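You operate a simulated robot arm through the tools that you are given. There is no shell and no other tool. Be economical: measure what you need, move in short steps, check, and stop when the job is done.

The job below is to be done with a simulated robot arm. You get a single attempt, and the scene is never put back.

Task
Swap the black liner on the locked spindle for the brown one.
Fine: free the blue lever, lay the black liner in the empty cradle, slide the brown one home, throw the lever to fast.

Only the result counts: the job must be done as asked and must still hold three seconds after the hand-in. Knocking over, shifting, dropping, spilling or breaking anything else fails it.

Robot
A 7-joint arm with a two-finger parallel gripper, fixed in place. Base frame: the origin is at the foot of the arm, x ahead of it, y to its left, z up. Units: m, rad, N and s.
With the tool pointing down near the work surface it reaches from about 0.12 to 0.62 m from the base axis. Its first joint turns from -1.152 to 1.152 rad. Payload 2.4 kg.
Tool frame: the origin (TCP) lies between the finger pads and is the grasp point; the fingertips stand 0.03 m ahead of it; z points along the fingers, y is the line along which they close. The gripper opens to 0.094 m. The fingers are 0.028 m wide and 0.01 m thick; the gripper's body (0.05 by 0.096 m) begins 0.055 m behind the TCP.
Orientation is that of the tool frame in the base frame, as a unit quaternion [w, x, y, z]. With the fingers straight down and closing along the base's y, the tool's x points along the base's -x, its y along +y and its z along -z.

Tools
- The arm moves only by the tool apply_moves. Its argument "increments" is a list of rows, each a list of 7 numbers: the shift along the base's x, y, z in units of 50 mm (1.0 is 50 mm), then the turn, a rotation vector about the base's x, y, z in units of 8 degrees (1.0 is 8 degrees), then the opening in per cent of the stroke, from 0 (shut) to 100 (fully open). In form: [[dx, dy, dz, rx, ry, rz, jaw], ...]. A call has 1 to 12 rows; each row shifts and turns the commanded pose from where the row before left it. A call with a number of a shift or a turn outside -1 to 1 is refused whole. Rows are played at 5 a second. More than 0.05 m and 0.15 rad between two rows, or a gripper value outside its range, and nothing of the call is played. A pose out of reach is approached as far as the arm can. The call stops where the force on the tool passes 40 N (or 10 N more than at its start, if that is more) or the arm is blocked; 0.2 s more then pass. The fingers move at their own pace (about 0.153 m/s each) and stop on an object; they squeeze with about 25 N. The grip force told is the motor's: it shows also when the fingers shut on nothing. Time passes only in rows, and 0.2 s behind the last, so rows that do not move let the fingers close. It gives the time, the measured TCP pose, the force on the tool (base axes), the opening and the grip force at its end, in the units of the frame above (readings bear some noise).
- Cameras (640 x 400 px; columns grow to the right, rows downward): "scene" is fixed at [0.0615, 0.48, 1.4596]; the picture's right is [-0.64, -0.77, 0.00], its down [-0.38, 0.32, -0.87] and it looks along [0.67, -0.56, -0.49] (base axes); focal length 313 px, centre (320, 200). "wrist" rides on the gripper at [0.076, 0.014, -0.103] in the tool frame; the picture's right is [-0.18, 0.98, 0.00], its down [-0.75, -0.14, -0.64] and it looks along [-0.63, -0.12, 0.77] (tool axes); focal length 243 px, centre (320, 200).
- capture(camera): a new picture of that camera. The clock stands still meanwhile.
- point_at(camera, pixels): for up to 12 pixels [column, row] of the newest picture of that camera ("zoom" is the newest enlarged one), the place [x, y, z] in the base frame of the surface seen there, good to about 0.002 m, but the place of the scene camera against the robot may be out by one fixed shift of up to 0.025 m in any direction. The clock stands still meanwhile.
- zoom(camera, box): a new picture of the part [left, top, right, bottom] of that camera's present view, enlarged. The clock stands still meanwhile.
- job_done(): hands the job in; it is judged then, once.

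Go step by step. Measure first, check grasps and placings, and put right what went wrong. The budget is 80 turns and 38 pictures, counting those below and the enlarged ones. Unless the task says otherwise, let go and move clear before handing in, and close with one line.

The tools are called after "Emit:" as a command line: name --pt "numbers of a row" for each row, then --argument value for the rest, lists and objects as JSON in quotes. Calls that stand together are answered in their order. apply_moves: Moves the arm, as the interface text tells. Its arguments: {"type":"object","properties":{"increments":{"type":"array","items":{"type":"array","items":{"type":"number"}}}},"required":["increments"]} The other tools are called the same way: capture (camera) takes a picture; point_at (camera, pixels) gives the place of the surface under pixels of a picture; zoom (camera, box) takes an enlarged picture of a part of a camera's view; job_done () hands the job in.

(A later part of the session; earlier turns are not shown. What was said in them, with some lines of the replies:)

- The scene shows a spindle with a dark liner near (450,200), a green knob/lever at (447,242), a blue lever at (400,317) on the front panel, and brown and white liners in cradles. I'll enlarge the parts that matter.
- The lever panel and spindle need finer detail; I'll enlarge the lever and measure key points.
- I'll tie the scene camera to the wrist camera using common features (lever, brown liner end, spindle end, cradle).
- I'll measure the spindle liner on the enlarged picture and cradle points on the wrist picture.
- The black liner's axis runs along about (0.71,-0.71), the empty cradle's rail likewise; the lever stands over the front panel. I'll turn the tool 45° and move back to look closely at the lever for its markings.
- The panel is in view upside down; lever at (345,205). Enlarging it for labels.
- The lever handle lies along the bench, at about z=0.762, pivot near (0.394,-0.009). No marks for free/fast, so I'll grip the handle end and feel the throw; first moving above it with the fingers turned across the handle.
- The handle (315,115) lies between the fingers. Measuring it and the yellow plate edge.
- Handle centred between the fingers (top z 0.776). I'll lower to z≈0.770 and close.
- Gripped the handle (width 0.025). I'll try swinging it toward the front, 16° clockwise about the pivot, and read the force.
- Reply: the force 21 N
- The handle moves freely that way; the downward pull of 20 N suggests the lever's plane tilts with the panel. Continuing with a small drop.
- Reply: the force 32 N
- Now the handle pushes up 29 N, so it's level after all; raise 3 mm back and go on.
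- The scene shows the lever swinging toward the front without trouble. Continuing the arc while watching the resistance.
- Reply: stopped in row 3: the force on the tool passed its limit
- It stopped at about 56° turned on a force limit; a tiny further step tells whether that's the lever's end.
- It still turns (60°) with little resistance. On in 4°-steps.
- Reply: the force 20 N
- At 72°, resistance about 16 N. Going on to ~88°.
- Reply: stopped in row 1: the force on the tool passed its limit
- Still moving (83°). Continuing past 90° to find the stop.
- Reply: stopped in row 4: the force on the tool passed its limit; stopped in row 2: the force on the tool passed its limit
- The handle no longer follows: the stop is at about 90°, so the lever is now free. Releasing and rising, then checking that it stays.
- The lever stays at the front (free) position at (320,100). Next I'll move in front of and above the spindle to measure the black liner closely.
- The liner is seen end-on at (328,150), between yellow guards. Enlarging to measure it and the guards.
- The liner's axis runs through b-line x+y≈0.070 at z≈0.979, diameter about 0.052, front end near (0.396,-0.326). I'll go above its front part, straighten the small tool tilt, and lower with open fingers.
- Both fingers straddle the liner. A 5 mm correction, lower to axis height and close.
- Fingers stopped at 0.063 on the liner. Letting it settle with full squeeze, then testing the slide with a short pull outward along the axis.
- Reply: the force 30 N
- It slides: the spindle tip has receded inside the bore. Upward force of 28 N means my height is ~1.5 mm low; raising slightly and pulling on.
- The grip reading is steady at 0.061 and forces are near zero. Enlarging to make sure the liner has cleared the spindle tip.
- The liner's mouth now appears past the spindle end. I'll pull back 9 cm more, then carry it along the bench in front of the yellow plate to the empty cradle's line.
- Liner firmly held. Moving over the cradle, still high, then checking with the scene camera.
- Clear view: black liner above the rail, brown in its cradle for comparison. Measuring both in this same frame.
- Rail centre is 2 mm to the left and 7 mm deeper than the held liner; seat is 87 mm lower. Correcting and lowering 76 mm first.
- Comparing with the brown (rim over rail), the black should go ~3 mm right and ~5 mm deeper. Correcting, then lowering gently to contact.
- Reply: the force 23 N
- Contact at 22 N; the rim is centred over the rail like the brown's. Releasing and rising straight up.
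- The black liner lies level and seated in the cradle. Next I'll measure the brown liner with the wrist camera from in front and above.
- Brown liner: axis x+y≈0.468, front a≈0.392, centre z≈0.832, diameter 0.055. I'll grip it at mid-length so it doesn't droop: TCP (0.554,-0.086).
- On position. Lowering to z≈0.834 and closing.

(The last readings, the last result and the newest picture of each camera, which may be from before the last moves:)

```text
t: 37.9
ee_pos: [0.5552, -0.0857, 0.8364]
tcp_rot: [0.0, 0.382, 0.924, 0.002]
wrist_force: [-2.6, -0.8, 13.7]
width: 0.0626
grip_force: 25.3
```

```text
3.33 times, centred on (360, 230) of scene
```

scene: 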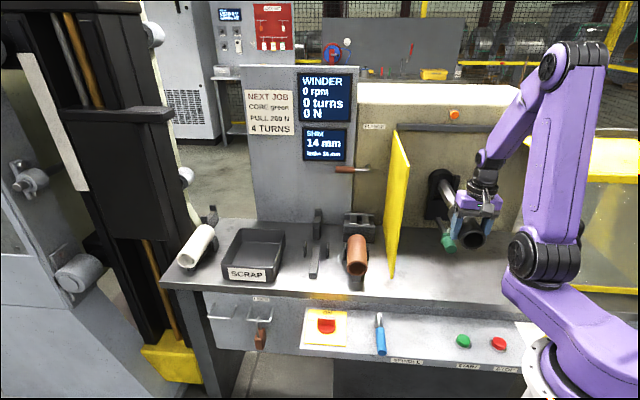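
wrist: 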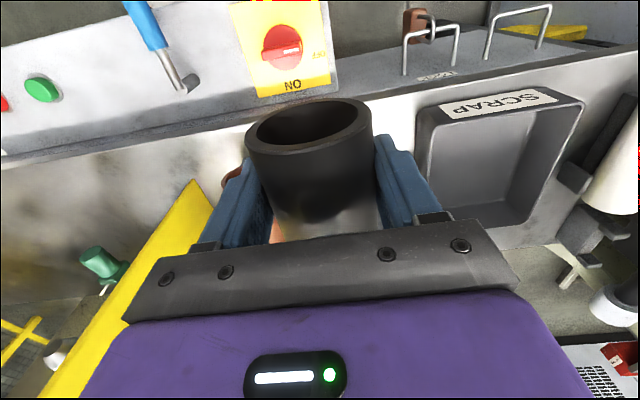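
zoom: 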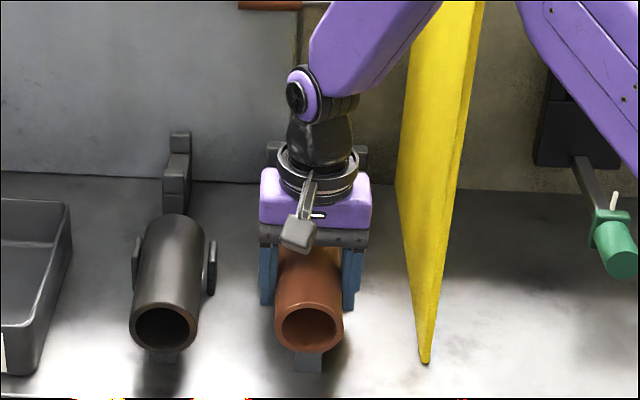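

Gripped at 0.063, same as the black. Lifting, drawing back clear of the yellow plate, and carrying across to the spindle's line.

Emit:
apply_moves --pt "0 0 0.9 0 0 0 0" --pt "0 0 0.95 0 0 0 0" --pt "-0.576 0.576 0.05 0 0 0 0" --pt "-0.576 0.576 0 0 0 0 0" --pt "-0.576 0.576 0 0 0 0 0" --pt "-0.576 0.576 0 0 0 0 0" --pt "-0.666 -0.666 0.166 0 0 0 0" --pt "-0.666 -0.666 0.166 0 0 0 0" --pt "-0.666 -0.666 0.166 0 0 0 0" --pt "-0.666 -0.666 0.166 0 0 0 0" --pt "-0.666 -0.666 0.166 0 0 0 0" --pt "-0.666 -0.666 0.166 0 0 0 0"

Emit:
capture --camera "wrist"

Emit:
zoom --camera "scene" --box '[400, 150, 560, 270]'

```text
t: 40.5
ee_pos: [0.2426, -0.1695, 0.9791]
tcp_rot: [0.0, 0.382, 0.924, 0.002]
wrist_force: [0.7, -0.1, -1.7]
width: 0.0599
grip_force: 25.0
```

```text
7 pictures are left
```

wrist: 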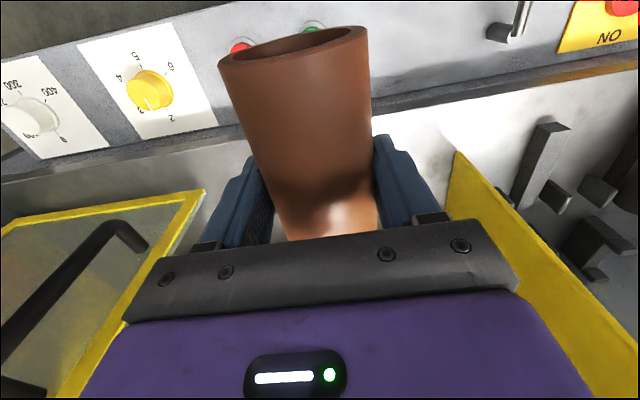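

```text
3.33 times, centred on (480, 210) of scene
```

zoom: 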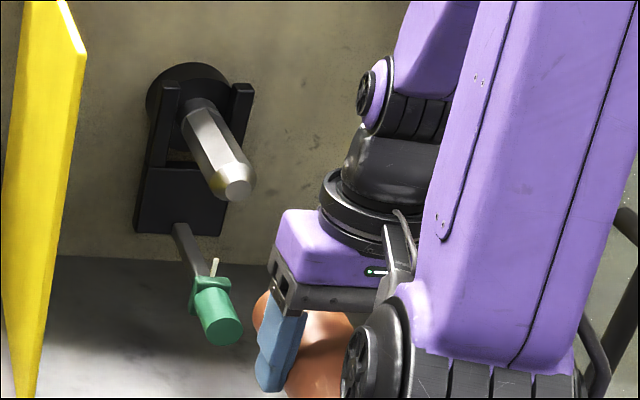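

The bare mandrel with its tapered nose shows at (238,180). Measuring it, and the held liner's front rim.

Emit:
point_at --camera "zoom" --pixels '[[239, 184], [229, 192], [249, 180], [238, 196], [239, 172], [218, 140], [200, 115], [205, 160], [236, 145], [285, 340], [262, 310]]'

Emit:
point_at --camera "wrist" --pixels '[[221, 66], [367, 35], [305, 62], [290, 37], [305, 75], [315, 120], [325, 180], [330, 220], [240, 110], [370, 90]]'

```text
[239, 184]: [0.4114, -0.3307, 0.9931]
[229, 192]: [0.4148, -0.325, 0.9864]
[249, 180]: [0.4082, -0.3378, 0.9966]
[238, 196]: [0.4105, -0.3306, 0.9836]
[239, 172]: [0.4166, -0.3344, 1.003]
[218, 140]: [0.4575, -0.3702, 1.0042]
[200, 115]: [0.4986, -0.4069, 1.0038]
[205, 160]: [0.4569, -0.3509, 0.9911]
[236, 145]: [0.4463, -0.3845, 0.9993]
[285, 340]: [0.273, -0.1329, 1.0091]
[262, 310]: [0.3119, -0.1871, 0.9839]
```

```text
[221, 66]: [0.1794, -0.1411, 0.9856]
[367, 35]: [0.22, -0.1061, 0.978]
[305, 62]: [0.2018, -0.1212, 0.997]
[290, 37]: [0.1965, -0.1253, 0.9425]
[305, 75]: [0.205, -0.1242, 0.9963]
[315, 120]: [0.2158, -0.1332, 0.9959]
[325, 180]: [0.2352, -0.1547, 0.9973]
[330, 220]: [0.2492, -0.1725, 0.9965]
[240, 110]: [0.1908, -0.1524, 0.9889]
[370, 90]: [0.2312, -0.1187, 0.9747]
```

The mandrel's axis (wrist frame) is at z≈0.979, x+y≈0.070; the held liner's centre is at z≈0.969, x+y≈0.076. Raising 9 mm, shifting ~3 mm, and advancing to just short of the nose.

Emit:
apply_moves --pt "-0.052 -0.052 0.18 0 0 0 0" --pt "0.5126 -0.5126 0 0 0 0 0" --pt "0.5126 -0.5126 0 0 0 0 0" --pt "0.5126 -0.5126 0 0 0 0 0" --pt "0.5126 -0.5126 0 0 0 0 0" --pt "0 0 0 0 0 0 0"

Emit:
zoom --camera "scene" --box '[410, 160, 510, 235]'

Emit:
capture --camera "wrist"

```text
t: 41.9
ee_pos: [0.3385, -0.2761, 0.9914]
tcp_rot: [0.001, 0.382, 0.924, 0.001]
wrist_force: [-0.2, -0.4, -1.5]
width: 0.0527
grip_force: 25.0
```

```text
5.33 times, centred on (460, 198) of scene
```

zoom: 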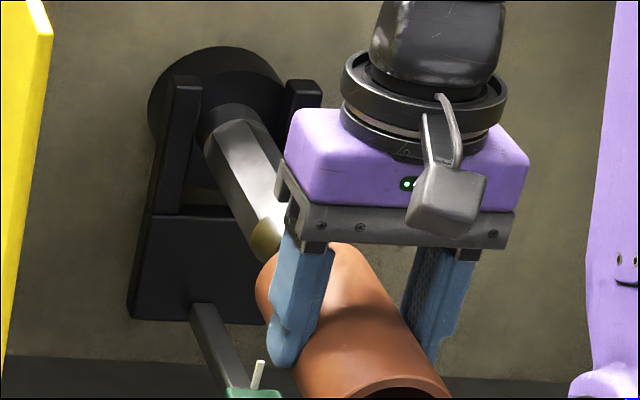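

```text
4 pictures are left
```

wrist: 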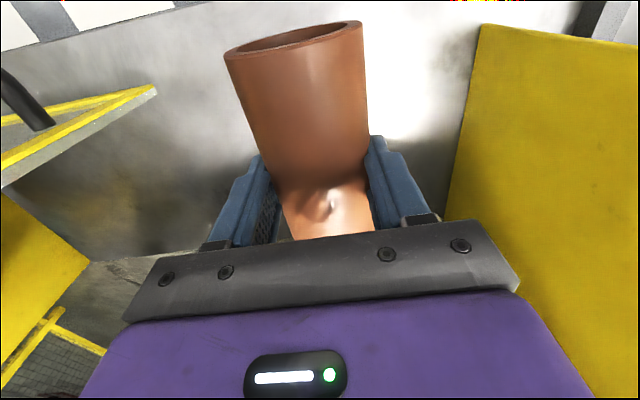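

The width has dropped to 0.053 and the liner seems dented between the fingers at (325,205), so it's softer than the black. I'll measure the surface there before anything else.

Emit:
point_at --camera "wrist" --pixels '[[226, 56], [361, 26], [300, 52], [290, 30], [305, 120], [310, 160], [318, 190], [325, 205], [330, 215], [340, 205], [300, 205], [335, 230]]'

Emit:
point_at --camera "zoom" --pixels '[[265, 238], [240, 130], [340, 255], [345, 280], [352, 300], [370, 330], [385, 370], [300, 370], [265, 300], [360, 260], [253, 245]]'

```text
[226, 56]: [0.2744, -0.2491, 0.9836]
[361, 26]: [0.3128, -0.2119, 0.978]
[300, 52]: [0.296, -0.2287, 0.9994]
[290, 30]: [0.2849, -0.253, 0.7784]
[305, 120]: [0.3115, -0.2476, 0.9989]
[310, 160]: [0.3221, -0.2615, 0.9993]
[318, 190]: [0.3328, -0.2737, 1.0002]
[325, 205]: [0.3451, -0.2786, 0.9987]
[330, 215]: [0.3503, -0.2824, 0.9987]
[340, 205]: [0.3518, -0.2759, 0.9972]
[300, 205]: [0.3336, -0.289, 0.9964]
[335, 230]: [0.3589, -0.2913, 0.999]
```

```text
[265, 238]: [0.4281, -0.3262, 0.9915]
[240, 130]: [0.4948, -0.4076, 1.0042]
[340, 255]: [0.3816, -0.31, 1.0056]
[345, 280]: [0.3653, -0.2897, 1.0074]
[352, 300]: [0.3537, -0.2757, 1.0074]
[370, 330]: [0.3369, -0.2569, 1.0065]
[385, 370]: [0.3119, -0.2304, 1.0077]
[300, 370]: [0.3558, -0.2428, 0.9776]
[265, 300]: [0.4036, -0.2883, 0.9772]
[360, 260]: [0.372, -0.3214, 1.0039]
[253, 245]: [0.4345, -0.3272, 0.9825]
```

The surface is smooth (top z≈0.999 throughout), so no dent: instead the liner has slipped down in the tapered fingers (width 0.053, now ~5 mm low). Gently raising in tiny steps, watching the width for slip.

Emit:
apply_moves --pt "0 0 0.02 0 0 0 0" --pt "0 0 0.02 0 0 0 0" --pt "0 0 0.02 0 0 0 0"

Emit:
point_at --camera "wrist" --pixels '[[300, 60], [310, 160]]'

```text
t: 42.7
ee_pos: [0.3387, -0.2753, 0.9923]
tcp_rot: [0.0, 0.382, 0.924, 0.001]
wrist_force: [0.4, 0.1, -0.9]
width: 0.0529
grip_force: 24.4
```

```text
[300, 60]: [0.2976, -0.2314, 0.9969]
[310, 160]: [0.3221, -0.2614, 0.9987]
```

Holding steady. A further 2.5 mm up and 3 mm sideways, still gently.

Emit:
apply_moves --pt "0.018 0.018 0.017 0 0 0 0" --pt "0.018 0.018 0.017 0 0 0 0" --pt "0.018 0.018 0.017 0 0 0 0" --pt "0 0 0 0 0 0 0"

Emit:
capture --camera "wrist"

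Emit:
point_at --camera "wrist" --pixels '[[226, 56], [361, 26], [300, 55], [305, 120], [310, 160], [318, 190], [335, 230], [240, 100], [367, 90], [362, 30], [232, 78], [364, 50]]'

```text
t: 43.7
ee_pos: [0.34, -0.274, 0.9964]
tcp_rot: [0.001, 0.382, 0.924, 0.001]
wrist_force: [0.2, 0.1, -1.0]
width: 0.0527
grip_force: 25.1
```

```text
3 pictures are left
```

wrist: 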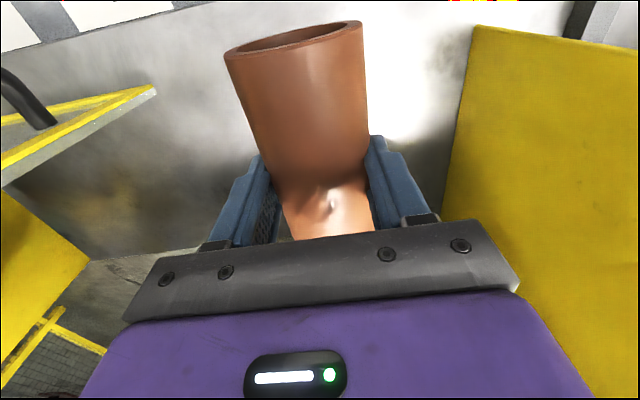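

```text
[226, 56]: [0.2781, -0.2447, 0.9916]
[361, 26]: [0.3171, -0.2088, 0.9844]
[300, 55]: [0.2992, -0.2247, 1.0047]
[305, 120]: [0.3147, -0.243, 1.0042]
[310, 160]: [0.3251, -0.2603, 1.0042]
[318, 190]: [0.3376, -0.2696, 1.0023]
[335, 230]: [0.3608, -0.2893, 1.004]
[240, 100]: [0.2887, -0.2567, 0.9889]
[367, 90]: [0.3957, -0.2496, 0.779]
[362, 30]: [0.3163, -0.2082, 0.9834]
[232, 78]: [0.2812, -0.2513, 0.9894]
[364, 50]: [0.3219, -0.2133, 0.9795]
```

Liner top is now at 1.0045 and its axis at x+y≈0.071, matching where the black sat. Advancing slowly over the nose.

Emit:
apply_moves --pt "0.12 -0.12 0 0 0 0 0" --pt "0.12 -0.12 0 0 0 0 0" --pt "0.12 -0.12 0 0 0 0 0" --pt "0.12 -0.12 0 0 0 0 0" --pt "0 0 0 0 0 0 0"

```text
t: 44.9
ee_pos: [0.3646, -0.2948, 0.9962]
tcp_rot: [-0.003, 0.381, 0.924, 0.003]
wrist_force: [-7.7, 12.6, 2.4]
width: 0.053
grip_force: 25.4
```

14 N axial resistance as the tail meets the nose. Looking once with the scene camera.

Emit:
zoom --camera "scene" --box '[410, 160, 510, 235]'

Emit:
point_at --camera "zoom" --pixels '[[240, 190], [215, 160], [265, 160], [245, 215], [255, 220], [240, 235], [235, 255], [300, 200], [300, 225], [265, 205], [345, 300], [330, 360]]'

```text
5.33 times, centred on (460, 198) of scene
```

zoom: 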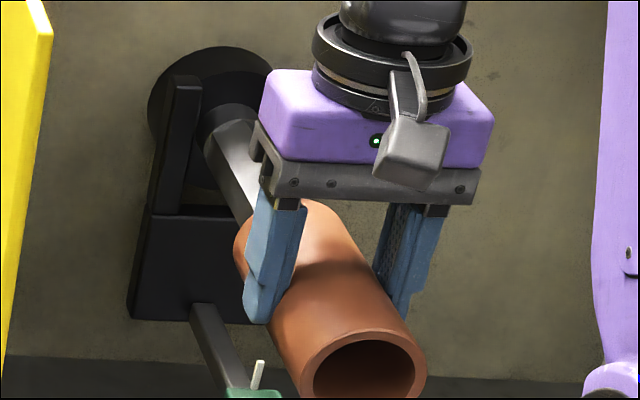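

```text
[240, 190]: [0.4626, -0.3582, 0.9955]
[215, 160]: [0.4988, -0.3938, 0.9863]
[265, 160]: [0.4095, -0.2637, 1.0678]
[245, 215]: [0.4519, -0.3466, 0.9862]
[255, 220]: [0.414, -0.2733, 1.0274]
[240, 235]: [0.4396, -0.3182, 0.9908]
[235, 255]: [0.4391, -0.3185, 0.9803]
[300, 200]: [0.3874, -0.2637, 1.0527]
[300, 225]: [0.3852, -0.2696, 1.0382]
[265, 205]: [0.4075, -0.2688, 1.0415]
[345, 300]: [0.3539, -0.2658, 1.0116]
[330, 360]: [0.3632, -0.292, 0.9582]
```

The nose is inside the tube mouth. Raising 1 mm to centre it and pushing on in small steps.

Emit:
apply_moves --pt "0 0 0.024 0 0 0 0" --pt "0.07 -0.07 0 0 0 0 0" --pt "0.07 -0.07 0 0 0 0 0" --pt "0 0 0 0 0 0 0"

```text
t: 45.9
ee_pos: [0.3715, -0.3042, 0.9976]
tcp_rot: [0.001, 0.383, 0.924, 0.002]
wrist_force: [-0.1, -0.1, -0.8]
width: 0.0529
grip_force: 25.1
```

Resistance gone; the liner is threading onto the mandrel. Continuing.

Emit:
apply_moves --pt "0.12 -0.12 0 0 0 0 0" --pt "0.12 -0.12 0 0 0 0 0" --pt "0.12 -0.12 0 0 0 0 0" --pt "0.12 -0.12 0 0 0 0 0" --pt "0 0 0 0 0 0 0"

```text
t: 47.1
ee_pos: [0.3953, -0.3284, 0.9982]
tcp_rot: [0.001, 0.382, 0.924, 0.001]
wrist_force: [0.0, 0.9, -1.7]
width: 0.0529
grip_force: 25.1
```

Emit:
apply_moves --pt "0.14 -0.14 0 0 0 0 0" --pt "0.14 -0.14 0 0 0 0 0" --pt "0.14 -0.14 0 0 0 0 0" --pt "0.14 -0.14 0 0 0 0 0" --pt "0.14 -0.14 0 0 0 0 0" --pt "0 0 0 0 0 0 0"

```text
t: 48.5
ee_pos: [0.4299, -0.363, 0.9979]
tcp_rot: [0.0, 0.382, 0.924, 0.003]
wrist_force: [0.5, 4.3, 5.3]
width: 0.053
grip_force: 25.0
```

Emit:
apply_moves --pt "0.06 -0.06 0 0 0 0 0" --pt "0.06 -0.06 0 0 0 0 0" --pt "0.05 -0.05 0 0 0 0 0" --pt "0 0 0 0 0 0 0"

```text
t: 49.5
ee_pos: [0.4404, -0.3707, 0.9976]
tcp_rot: [0.0, 0.383, 0.924, 0.002]
wrist_force: [0.9, 5.7, 7.2]
width: 0.0527
grip_force: 24.4
```

At the computed home; feeling for the stop with 2 mm steps.

Emit:
apply_moves --pt "0.03 -0.03 0 0 0 0 0" --pt "0.03 -0.03 0 0 0 0 0" --pt "0 0 0 0 0 0 0"

```text
t: 50.3
ee_pos: [0.4423, -0.3736, 0.9973]
tcp_rot: [-0.001, 0.383, 0.924, 0.003]
wrist_force: [-10.3, 13.2, 5.6]
width: 0.0529
grip_force: 25.4
```

16 N axial: the liner is against its stop. Releasing, rising and backing off to view it.

Emit:
apply_moves --pt "0 0 0 0 0 0 70" --pt "0 0 0 0 0 0 100" --pt "0 0 0.3 0 0 0 100" --pt "0 0 0.9 0 0 0 100" --pt "-0.3 0.3 0.9 0 0 0 100" --pt "-0.5 0.5 0.5 0 0 0 100" --pt "-0.6 0.6 0 0 0 0 100" --pt "0 0 0 0 0 0 100"

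Emit:
capture --camera "wrist"

```text
t: 52.1
ee_pos: [0.3684, -0.304, 1.1289]
tcp_rot: [0.0, 0.381, 0.925, 0.002]
wrist_force: [0.0, 0.2, 0.6]
width: 0.0939
grip_force: 0.1
```

```text
1 pictures are left
```

wrist: 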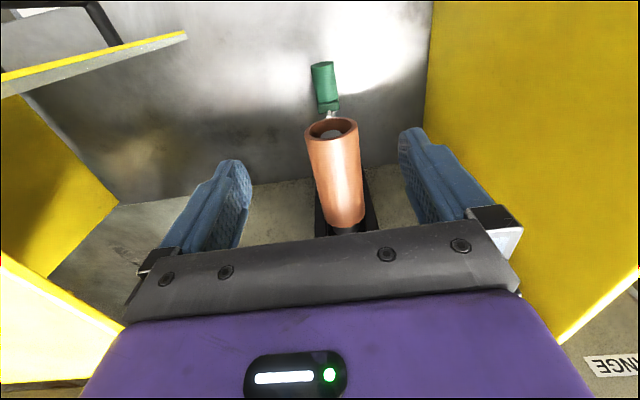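

Emit:
point_at --camera "wrist" --pixels '[[332, 132], [306, 136], [357, 128], [331, 119], [333, 142], [336, 170], [342, 215], [345, 224], [346, 231], [319, 222], [364, 215]]'

```text
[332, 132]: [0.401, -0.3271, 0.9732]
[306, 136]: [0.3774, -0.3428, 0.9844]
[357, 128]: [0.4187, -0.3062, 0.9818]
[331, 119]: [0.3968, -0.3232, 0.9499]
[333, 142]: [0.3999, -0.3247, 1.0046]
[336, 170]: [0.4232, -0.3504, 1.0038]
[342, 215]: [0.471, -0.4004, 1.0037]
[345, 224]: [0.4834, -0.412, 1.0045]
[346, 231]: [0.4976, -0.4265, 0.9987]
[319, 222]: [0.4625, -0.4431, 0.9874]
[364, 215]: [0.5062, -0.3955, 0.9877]
```

The brown liner sits exactly where the black one was (front a=0.511, back a=0.633, against the hub). Now back to the lever, staying in front of the guard.

Emit:
apply_moves --pt "-0.068 0.777 -0.509 0 0 0 100" --pt "-0.068 0.777 -0.509 0 0 0 100" --pt "-0.068 0.777 -0.509 0 0 0 100" --pt "-0.068 0.777 -0.509 0 0 0 80" --pt "-0.068 0.777 -0.509 0 0 0 60" --pt "-0.068 0.777 -0.509 0 0 0 50" --pt "-0.068 0.777 -0.509 0 0 0 50" --pt "-0.068 0.777 -0.509 0 0 0 50" --pt "-0.068 0.777 -0.509 0 0 0 50" --pt "0 0 0 0 0 0 50" --pt "0 0 0 0 0 0 50"

```text
t: 54.5
ee_pos: [0.3439, 0.0472, 0.8983]
tcp_rot: [0.001, 0.382, 0.924, 0.002]
wrist_force: [0.1, 0.5, 0.3]
width: 0.0467
grip_force: 0.1
```

Emit:
apply_moves --pt "-0.13 -0.03 -0.5 0 0 0 50" --pt "0 0 -0.6 0 0 0 50" --pt "0 0 0 0 0 0 50"

```text
t: 55.3
ee_pos: [0.3377, 0.044, 0.8413]
tcp_rot: [0.001, 0.381, 0.925, 0.002]
wrist_force: [0.2, 0.0, -0.4]
width: 0.0469
grip_force: 0.1
```

Aligned over the handle. Lowering to z≈0.772 and gripping.

Emit:
apply_moves --pt "0 0.01 -0.5 0 0 0 50" --pt "0 0 -0.5 0 0 0 50" --pt "0 0 -0.38 0 0 0 50" --pt "0 0 0 0 0 0 0" --pt "0 0 0 0 0 0 0"

```text
t: 56.5
ee_pos: [0.3362, 0.0449, 0.7768]
tcp_rot: [-0.001, 0.383, 0.924, 0.0]
wrist_force: [-5.7, -6.8, 5.5]
width: 0.022
grip_force: 45.1
```

Gripped. Reversing the arc.

Emit:
apply_moves --pt "-0.072 -0.089 0 0 0 0.5 0" --pt "-0.072 -0.089 0 0 0 0.5 0" --pt "-0.06 -0.097 0 0 0 0.5 0" --pt "-0.06 -0.097 0 0 0 0.5 0" --pt "-0.045 -0.106 0 0 0 0.5 0" --pt "-0.045 -0.106 0 0 0 0.5 0" --pt "0 0 0 0 0 0 0"

```text
t: 57.3
ee_pos: [0.3272, 0.0338, 0.7761]
tcp_rot: [0.0, 0.297, 0.955, 0.001]
wrist_force: [-2.2, 1.9, 3.6]
width: 0.0218
grip_force: 45.1
stopped in row 3: the force on the tool passed its limit (the readings are from after the stop); the commanded pose is now the measured one
```

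Emit:
apply_moves --pt "-0.055 -0.1 0 0 0 0.5 0" --pt "0 0 0 0 0 0 0" --pt "-0.048 -0.106 0 0 0 0.5 0" --pt "0 0 0 0 0 0 0" --pt "-0.04 -0.108 0 0 0 0.5 0" --pt "0 0 0 0 0 0 0" --pt "-0.03 -0.11 0 0 0 0.5 0" --pt "0 0 0 0 0 0 0"

```text
t: 58.0
ee_pos: [0.3233, 0.027, 0.7758]
tcp_rot: [0.0, 0.253, 0.967, 0.002]
wrist_force: [-2.5, 1.8, 3.8]
width: 0.0219
grip_force: 45.4
stopped in row 3: the force on the tool passed its limit (the readings are from after the stop); the commanded pose is now the measured one
```

Emit:
apply_moves --pt "-0.04 -0.08 0 0 0 0.45 0" --pt "-0.034 -0.08 0 0 0 0.4 0" --pt "-0.03 -0.08 0 0 0 0.4 0" --pt "-0.025 -0.082 0 0 0 0.4 0" --pt "-0.02 -0.083 0 0 0 0.4 0" --pt "-0.016 -0.083 0 0 0 0.4 0" --pt "-0.012 -0.084 0 0 0 0.4 0" --pt "0 0 0 0 0 0 0"

```text
t: 59.0
ee_pos: [0.3177, 0.0134, 0.7766]
tcp_rot: [-0.003, 0.15, 0.989, 0.002]
wrist_force: [-0.7, -2.2, -1.3]
width: 0.022
grip_force: 45.4
stopped in row 4: the force on the tool passed its limit (the readings are from after the stop); the commanded pose is now the measured one
```

Emit:
apply_moves --pt "-0.022 -0.082 0 0 0 0.38 0" --pt "-0.017 -0.083 0 0 0 0.38 0" --pt "-0.013 -0.084 0 0 0 0.38 0" --pt "0 0 0 0 0 0 0" --pt "-0.009 -0.084 0 0 0 0.38 0" --pt "-0.004 -0.084 0 0 0 0.38 0" --pt "0.0 -0.084 0 0 0 0.38 0" --pt "0 0 0 0 0 0 0"

```text
t: 60.2
ee_pos: [0.3133, -0.0022, 0.7762]
tcp_rot: [-0.003, 0.05, 0.999, 0.002]
wrist_force: [2.9, -0.1, -6.2]
width: 0.0219
grip_force: 45.4
stopped in row 6: the force on the tool passed its limit (the readings are from after the stop); the commanded pose is now the measured one
```

Emit:
apply_moves --pt "-0.005 -0.084 0 0 0 0.38 0" --pt "0.0 -0.084 0 0 0 0.38 0" --pt "0.004 -0.084 0 0 0 0.38 0" --pt "0 0 0 0 0 0 0" --pt "0.009 -0.083 0 0 0 0.38 0" --pt "0.013 -0.083 0 0 0 0.38 0" --pt "0 0 0 0 0 0 0" --pt "0.017 -0.082 0 0 0 0.38 0" --pt "0.022 -0.081 0 0 0 0.38 0" --pt "0 0 0 0 0 0 0"

```text
t: 62.4
ee_pos: [0.3141, -0.0313, 0.7757]
tcp_rot: [-0.003, -0.135, 0.991, 0.001]
wrist_force: [1.9, -8.0, 25.5]
width: 0.0219
grip_force: 45.0
```

Emit:
apply_moves --pt "0.025 -0.081 0.02 0 0 0.38 0" --pt "0.029 -0.08 0 0 0 0.38 0" --pt "0 0 0 0 0 0 0" --pt "0.033 -0.078 0 0 0 0.38 0" --pt "0.037 -0.076 0 0 0 0.38 0" --pt "0 0 0 0 0 0 0" --pt "0.041 -0.074 0 0 0 0.38 0" --pt "0.045 -0.072 0 0 0 0.38 0" --pt "0 0 0 0 0 0 0"

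```text
t: 63.0
ee_pos: [0.3185, -0.0377, 0.7765]
tcp_rot: [-0.006, -0.181, 0.984, 0.002]
wrist_force: [1.1, -1.0, -2.9]
width: 0.0218
grip_force: 44.7
stopped in row 3: the force on the tool passed its limit (the readings are from after the stop); the commanded pose is now the measured one
```

Emit:
apply_moves --pt "0.03 -0.079 0 0 0 0.38 0" --pt "0.034 -0.078 0 0 0 0.38 0" --pt "0 0 0 0 0 0 0" --pt "0.038 -0.076 0 0 0 0.38 0" --pt "0.042 -0.074 0 0 0 0.38 0" --pt "0 0 0 0 0 0 0" --pt "0.045 -0.072 0 0 0 0.38 0" --pt "0 0 0 0 0 0 0"

```text
t: 64.4
ee_pos: [0.3254, -0.0552, 0.7769]
tcp_rot: [-0.004, -0.286, 0.958, 0.001]
wrist_force: [0.1, 0.7, 0.7]
width: 0.0221
grip_force: 45.0
stopped in row 6: the force on the tool passed its limit (the readings are from after the stop); the commanded pose is now the measured one
```

About 11° left. Continuing to the stop.

Emit:
apply_moves --pt "0.045 -0.07 0 0 0 0.38 0" --pt "0.048 -0.067 0 0 0 0.38 0" --pt "0 0 0 0 0 0 0" --pt "0.052 -0.064 0 0 0 0.38 0" --pt "0.055 -0.06 0 0 0 0.36 0" --pt "0 0 0 0 0 0 0"

```text
t: 65.8
ee_pos: [0.3367, -0.0672, 0.7763]
tcp_rot: [-0.004, -0.383, 0.924, -0.001]
wrist_force: [-2.1, -0.7, 5.2]
width: 0.0217
grip_force: 44.5
stopped in row 6: the force on the tool passed its limit (the readings are from after the stop); the commanded pose is now the measured one
```

Back at the original angle. One small push to make sure it's hard against its stop.

Emit:
apply_moves --pt "0.04 -0.04 0 0 0 0.2 0" --pt "0.02 -0.02 0 0 0 0 0" --pt "0 0 0 0 0 0 0"

```text
t: 66.6
ee_pos: [0.3381, -0.0677, 0.7759]
tcp_rot: [-0.006, -0.398, 0.917, 0.003]
wrist_force: [-12.3, 13.7, -14.6]
width: 0.022
grip_force: 44.6
```

18 N with hardly any movement: the lever is at its stop, fast. Releasing, rising clear, and taking the last picture.

Emit:
apply_moves --pt "-0.02 0.02 0 0 0 0 40" --pt "0 0 0 0 0 0 40" --pt "0 0 0.5 0 0 0 40" --pt "0 0 0.9 0 0 0 40" --pt "-0.3 0.3 0.9 0 0 0 40" --pt "-0.5 0.5 0.6 0 0 0 40" --pt "0 0.8 0.4 0 0 0 40" --pt "0 0.8 0.4 0 0 0 40" --pt "0 0 0 0 0 0 40"

Emit:
capture --camera "scene"

Emit:
point_at --camera "scene" --pixels '[[377, 319], [397, 316], [420, 318], [313, 263], [316, 245], [455, 210], [448, 190]]'

```text
t: 68.6
ee_pos: [0.3001, 0.0575, 0.961]
tcp_rot: [-0.004, -0.396, 0.918, 0.0]
wrist_force: [-0.5, 0.0, -0.3]
width: 0.0374
grip_force: 0.1
```

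```text
0 pictures are left
```

scene: 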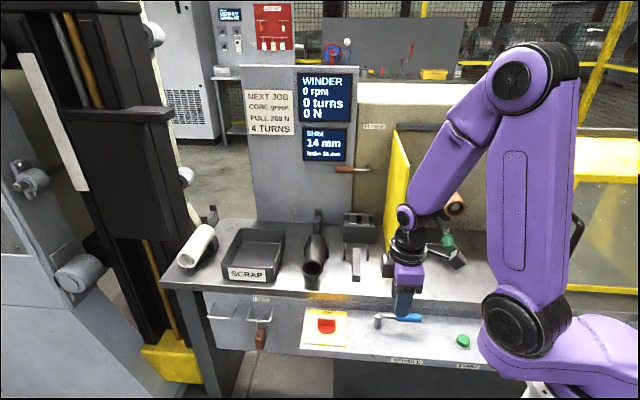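

```text
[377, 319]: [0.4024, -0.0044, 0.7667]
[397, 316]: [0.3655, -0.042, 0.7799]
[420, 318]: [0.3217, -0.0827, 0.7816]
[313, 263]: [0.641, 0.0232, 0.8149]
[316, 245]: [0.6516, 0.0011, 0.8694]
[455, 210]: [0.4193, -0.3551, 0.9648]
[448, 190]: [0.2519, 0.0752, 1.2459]
```

The last picture shows the lever handle at (397,316) and (420,318), within about 2 mm of where it started. The black liner lies in the middle cradle at (316,260), and the brown one is on the spindle at (455,205). The gripper is empty and clear, so I'm handing in.

Emit:
job_done

```text
The job is handed in.
```

I swapped the liners: the black one lies in the middle cradle, the brown one is against its stop on the spindle, and the blue lever is back in its starting position, taken as fast because it carries no marks. I handed the job in without a verdict back, and nothing else was seen to be knocked or shifted.
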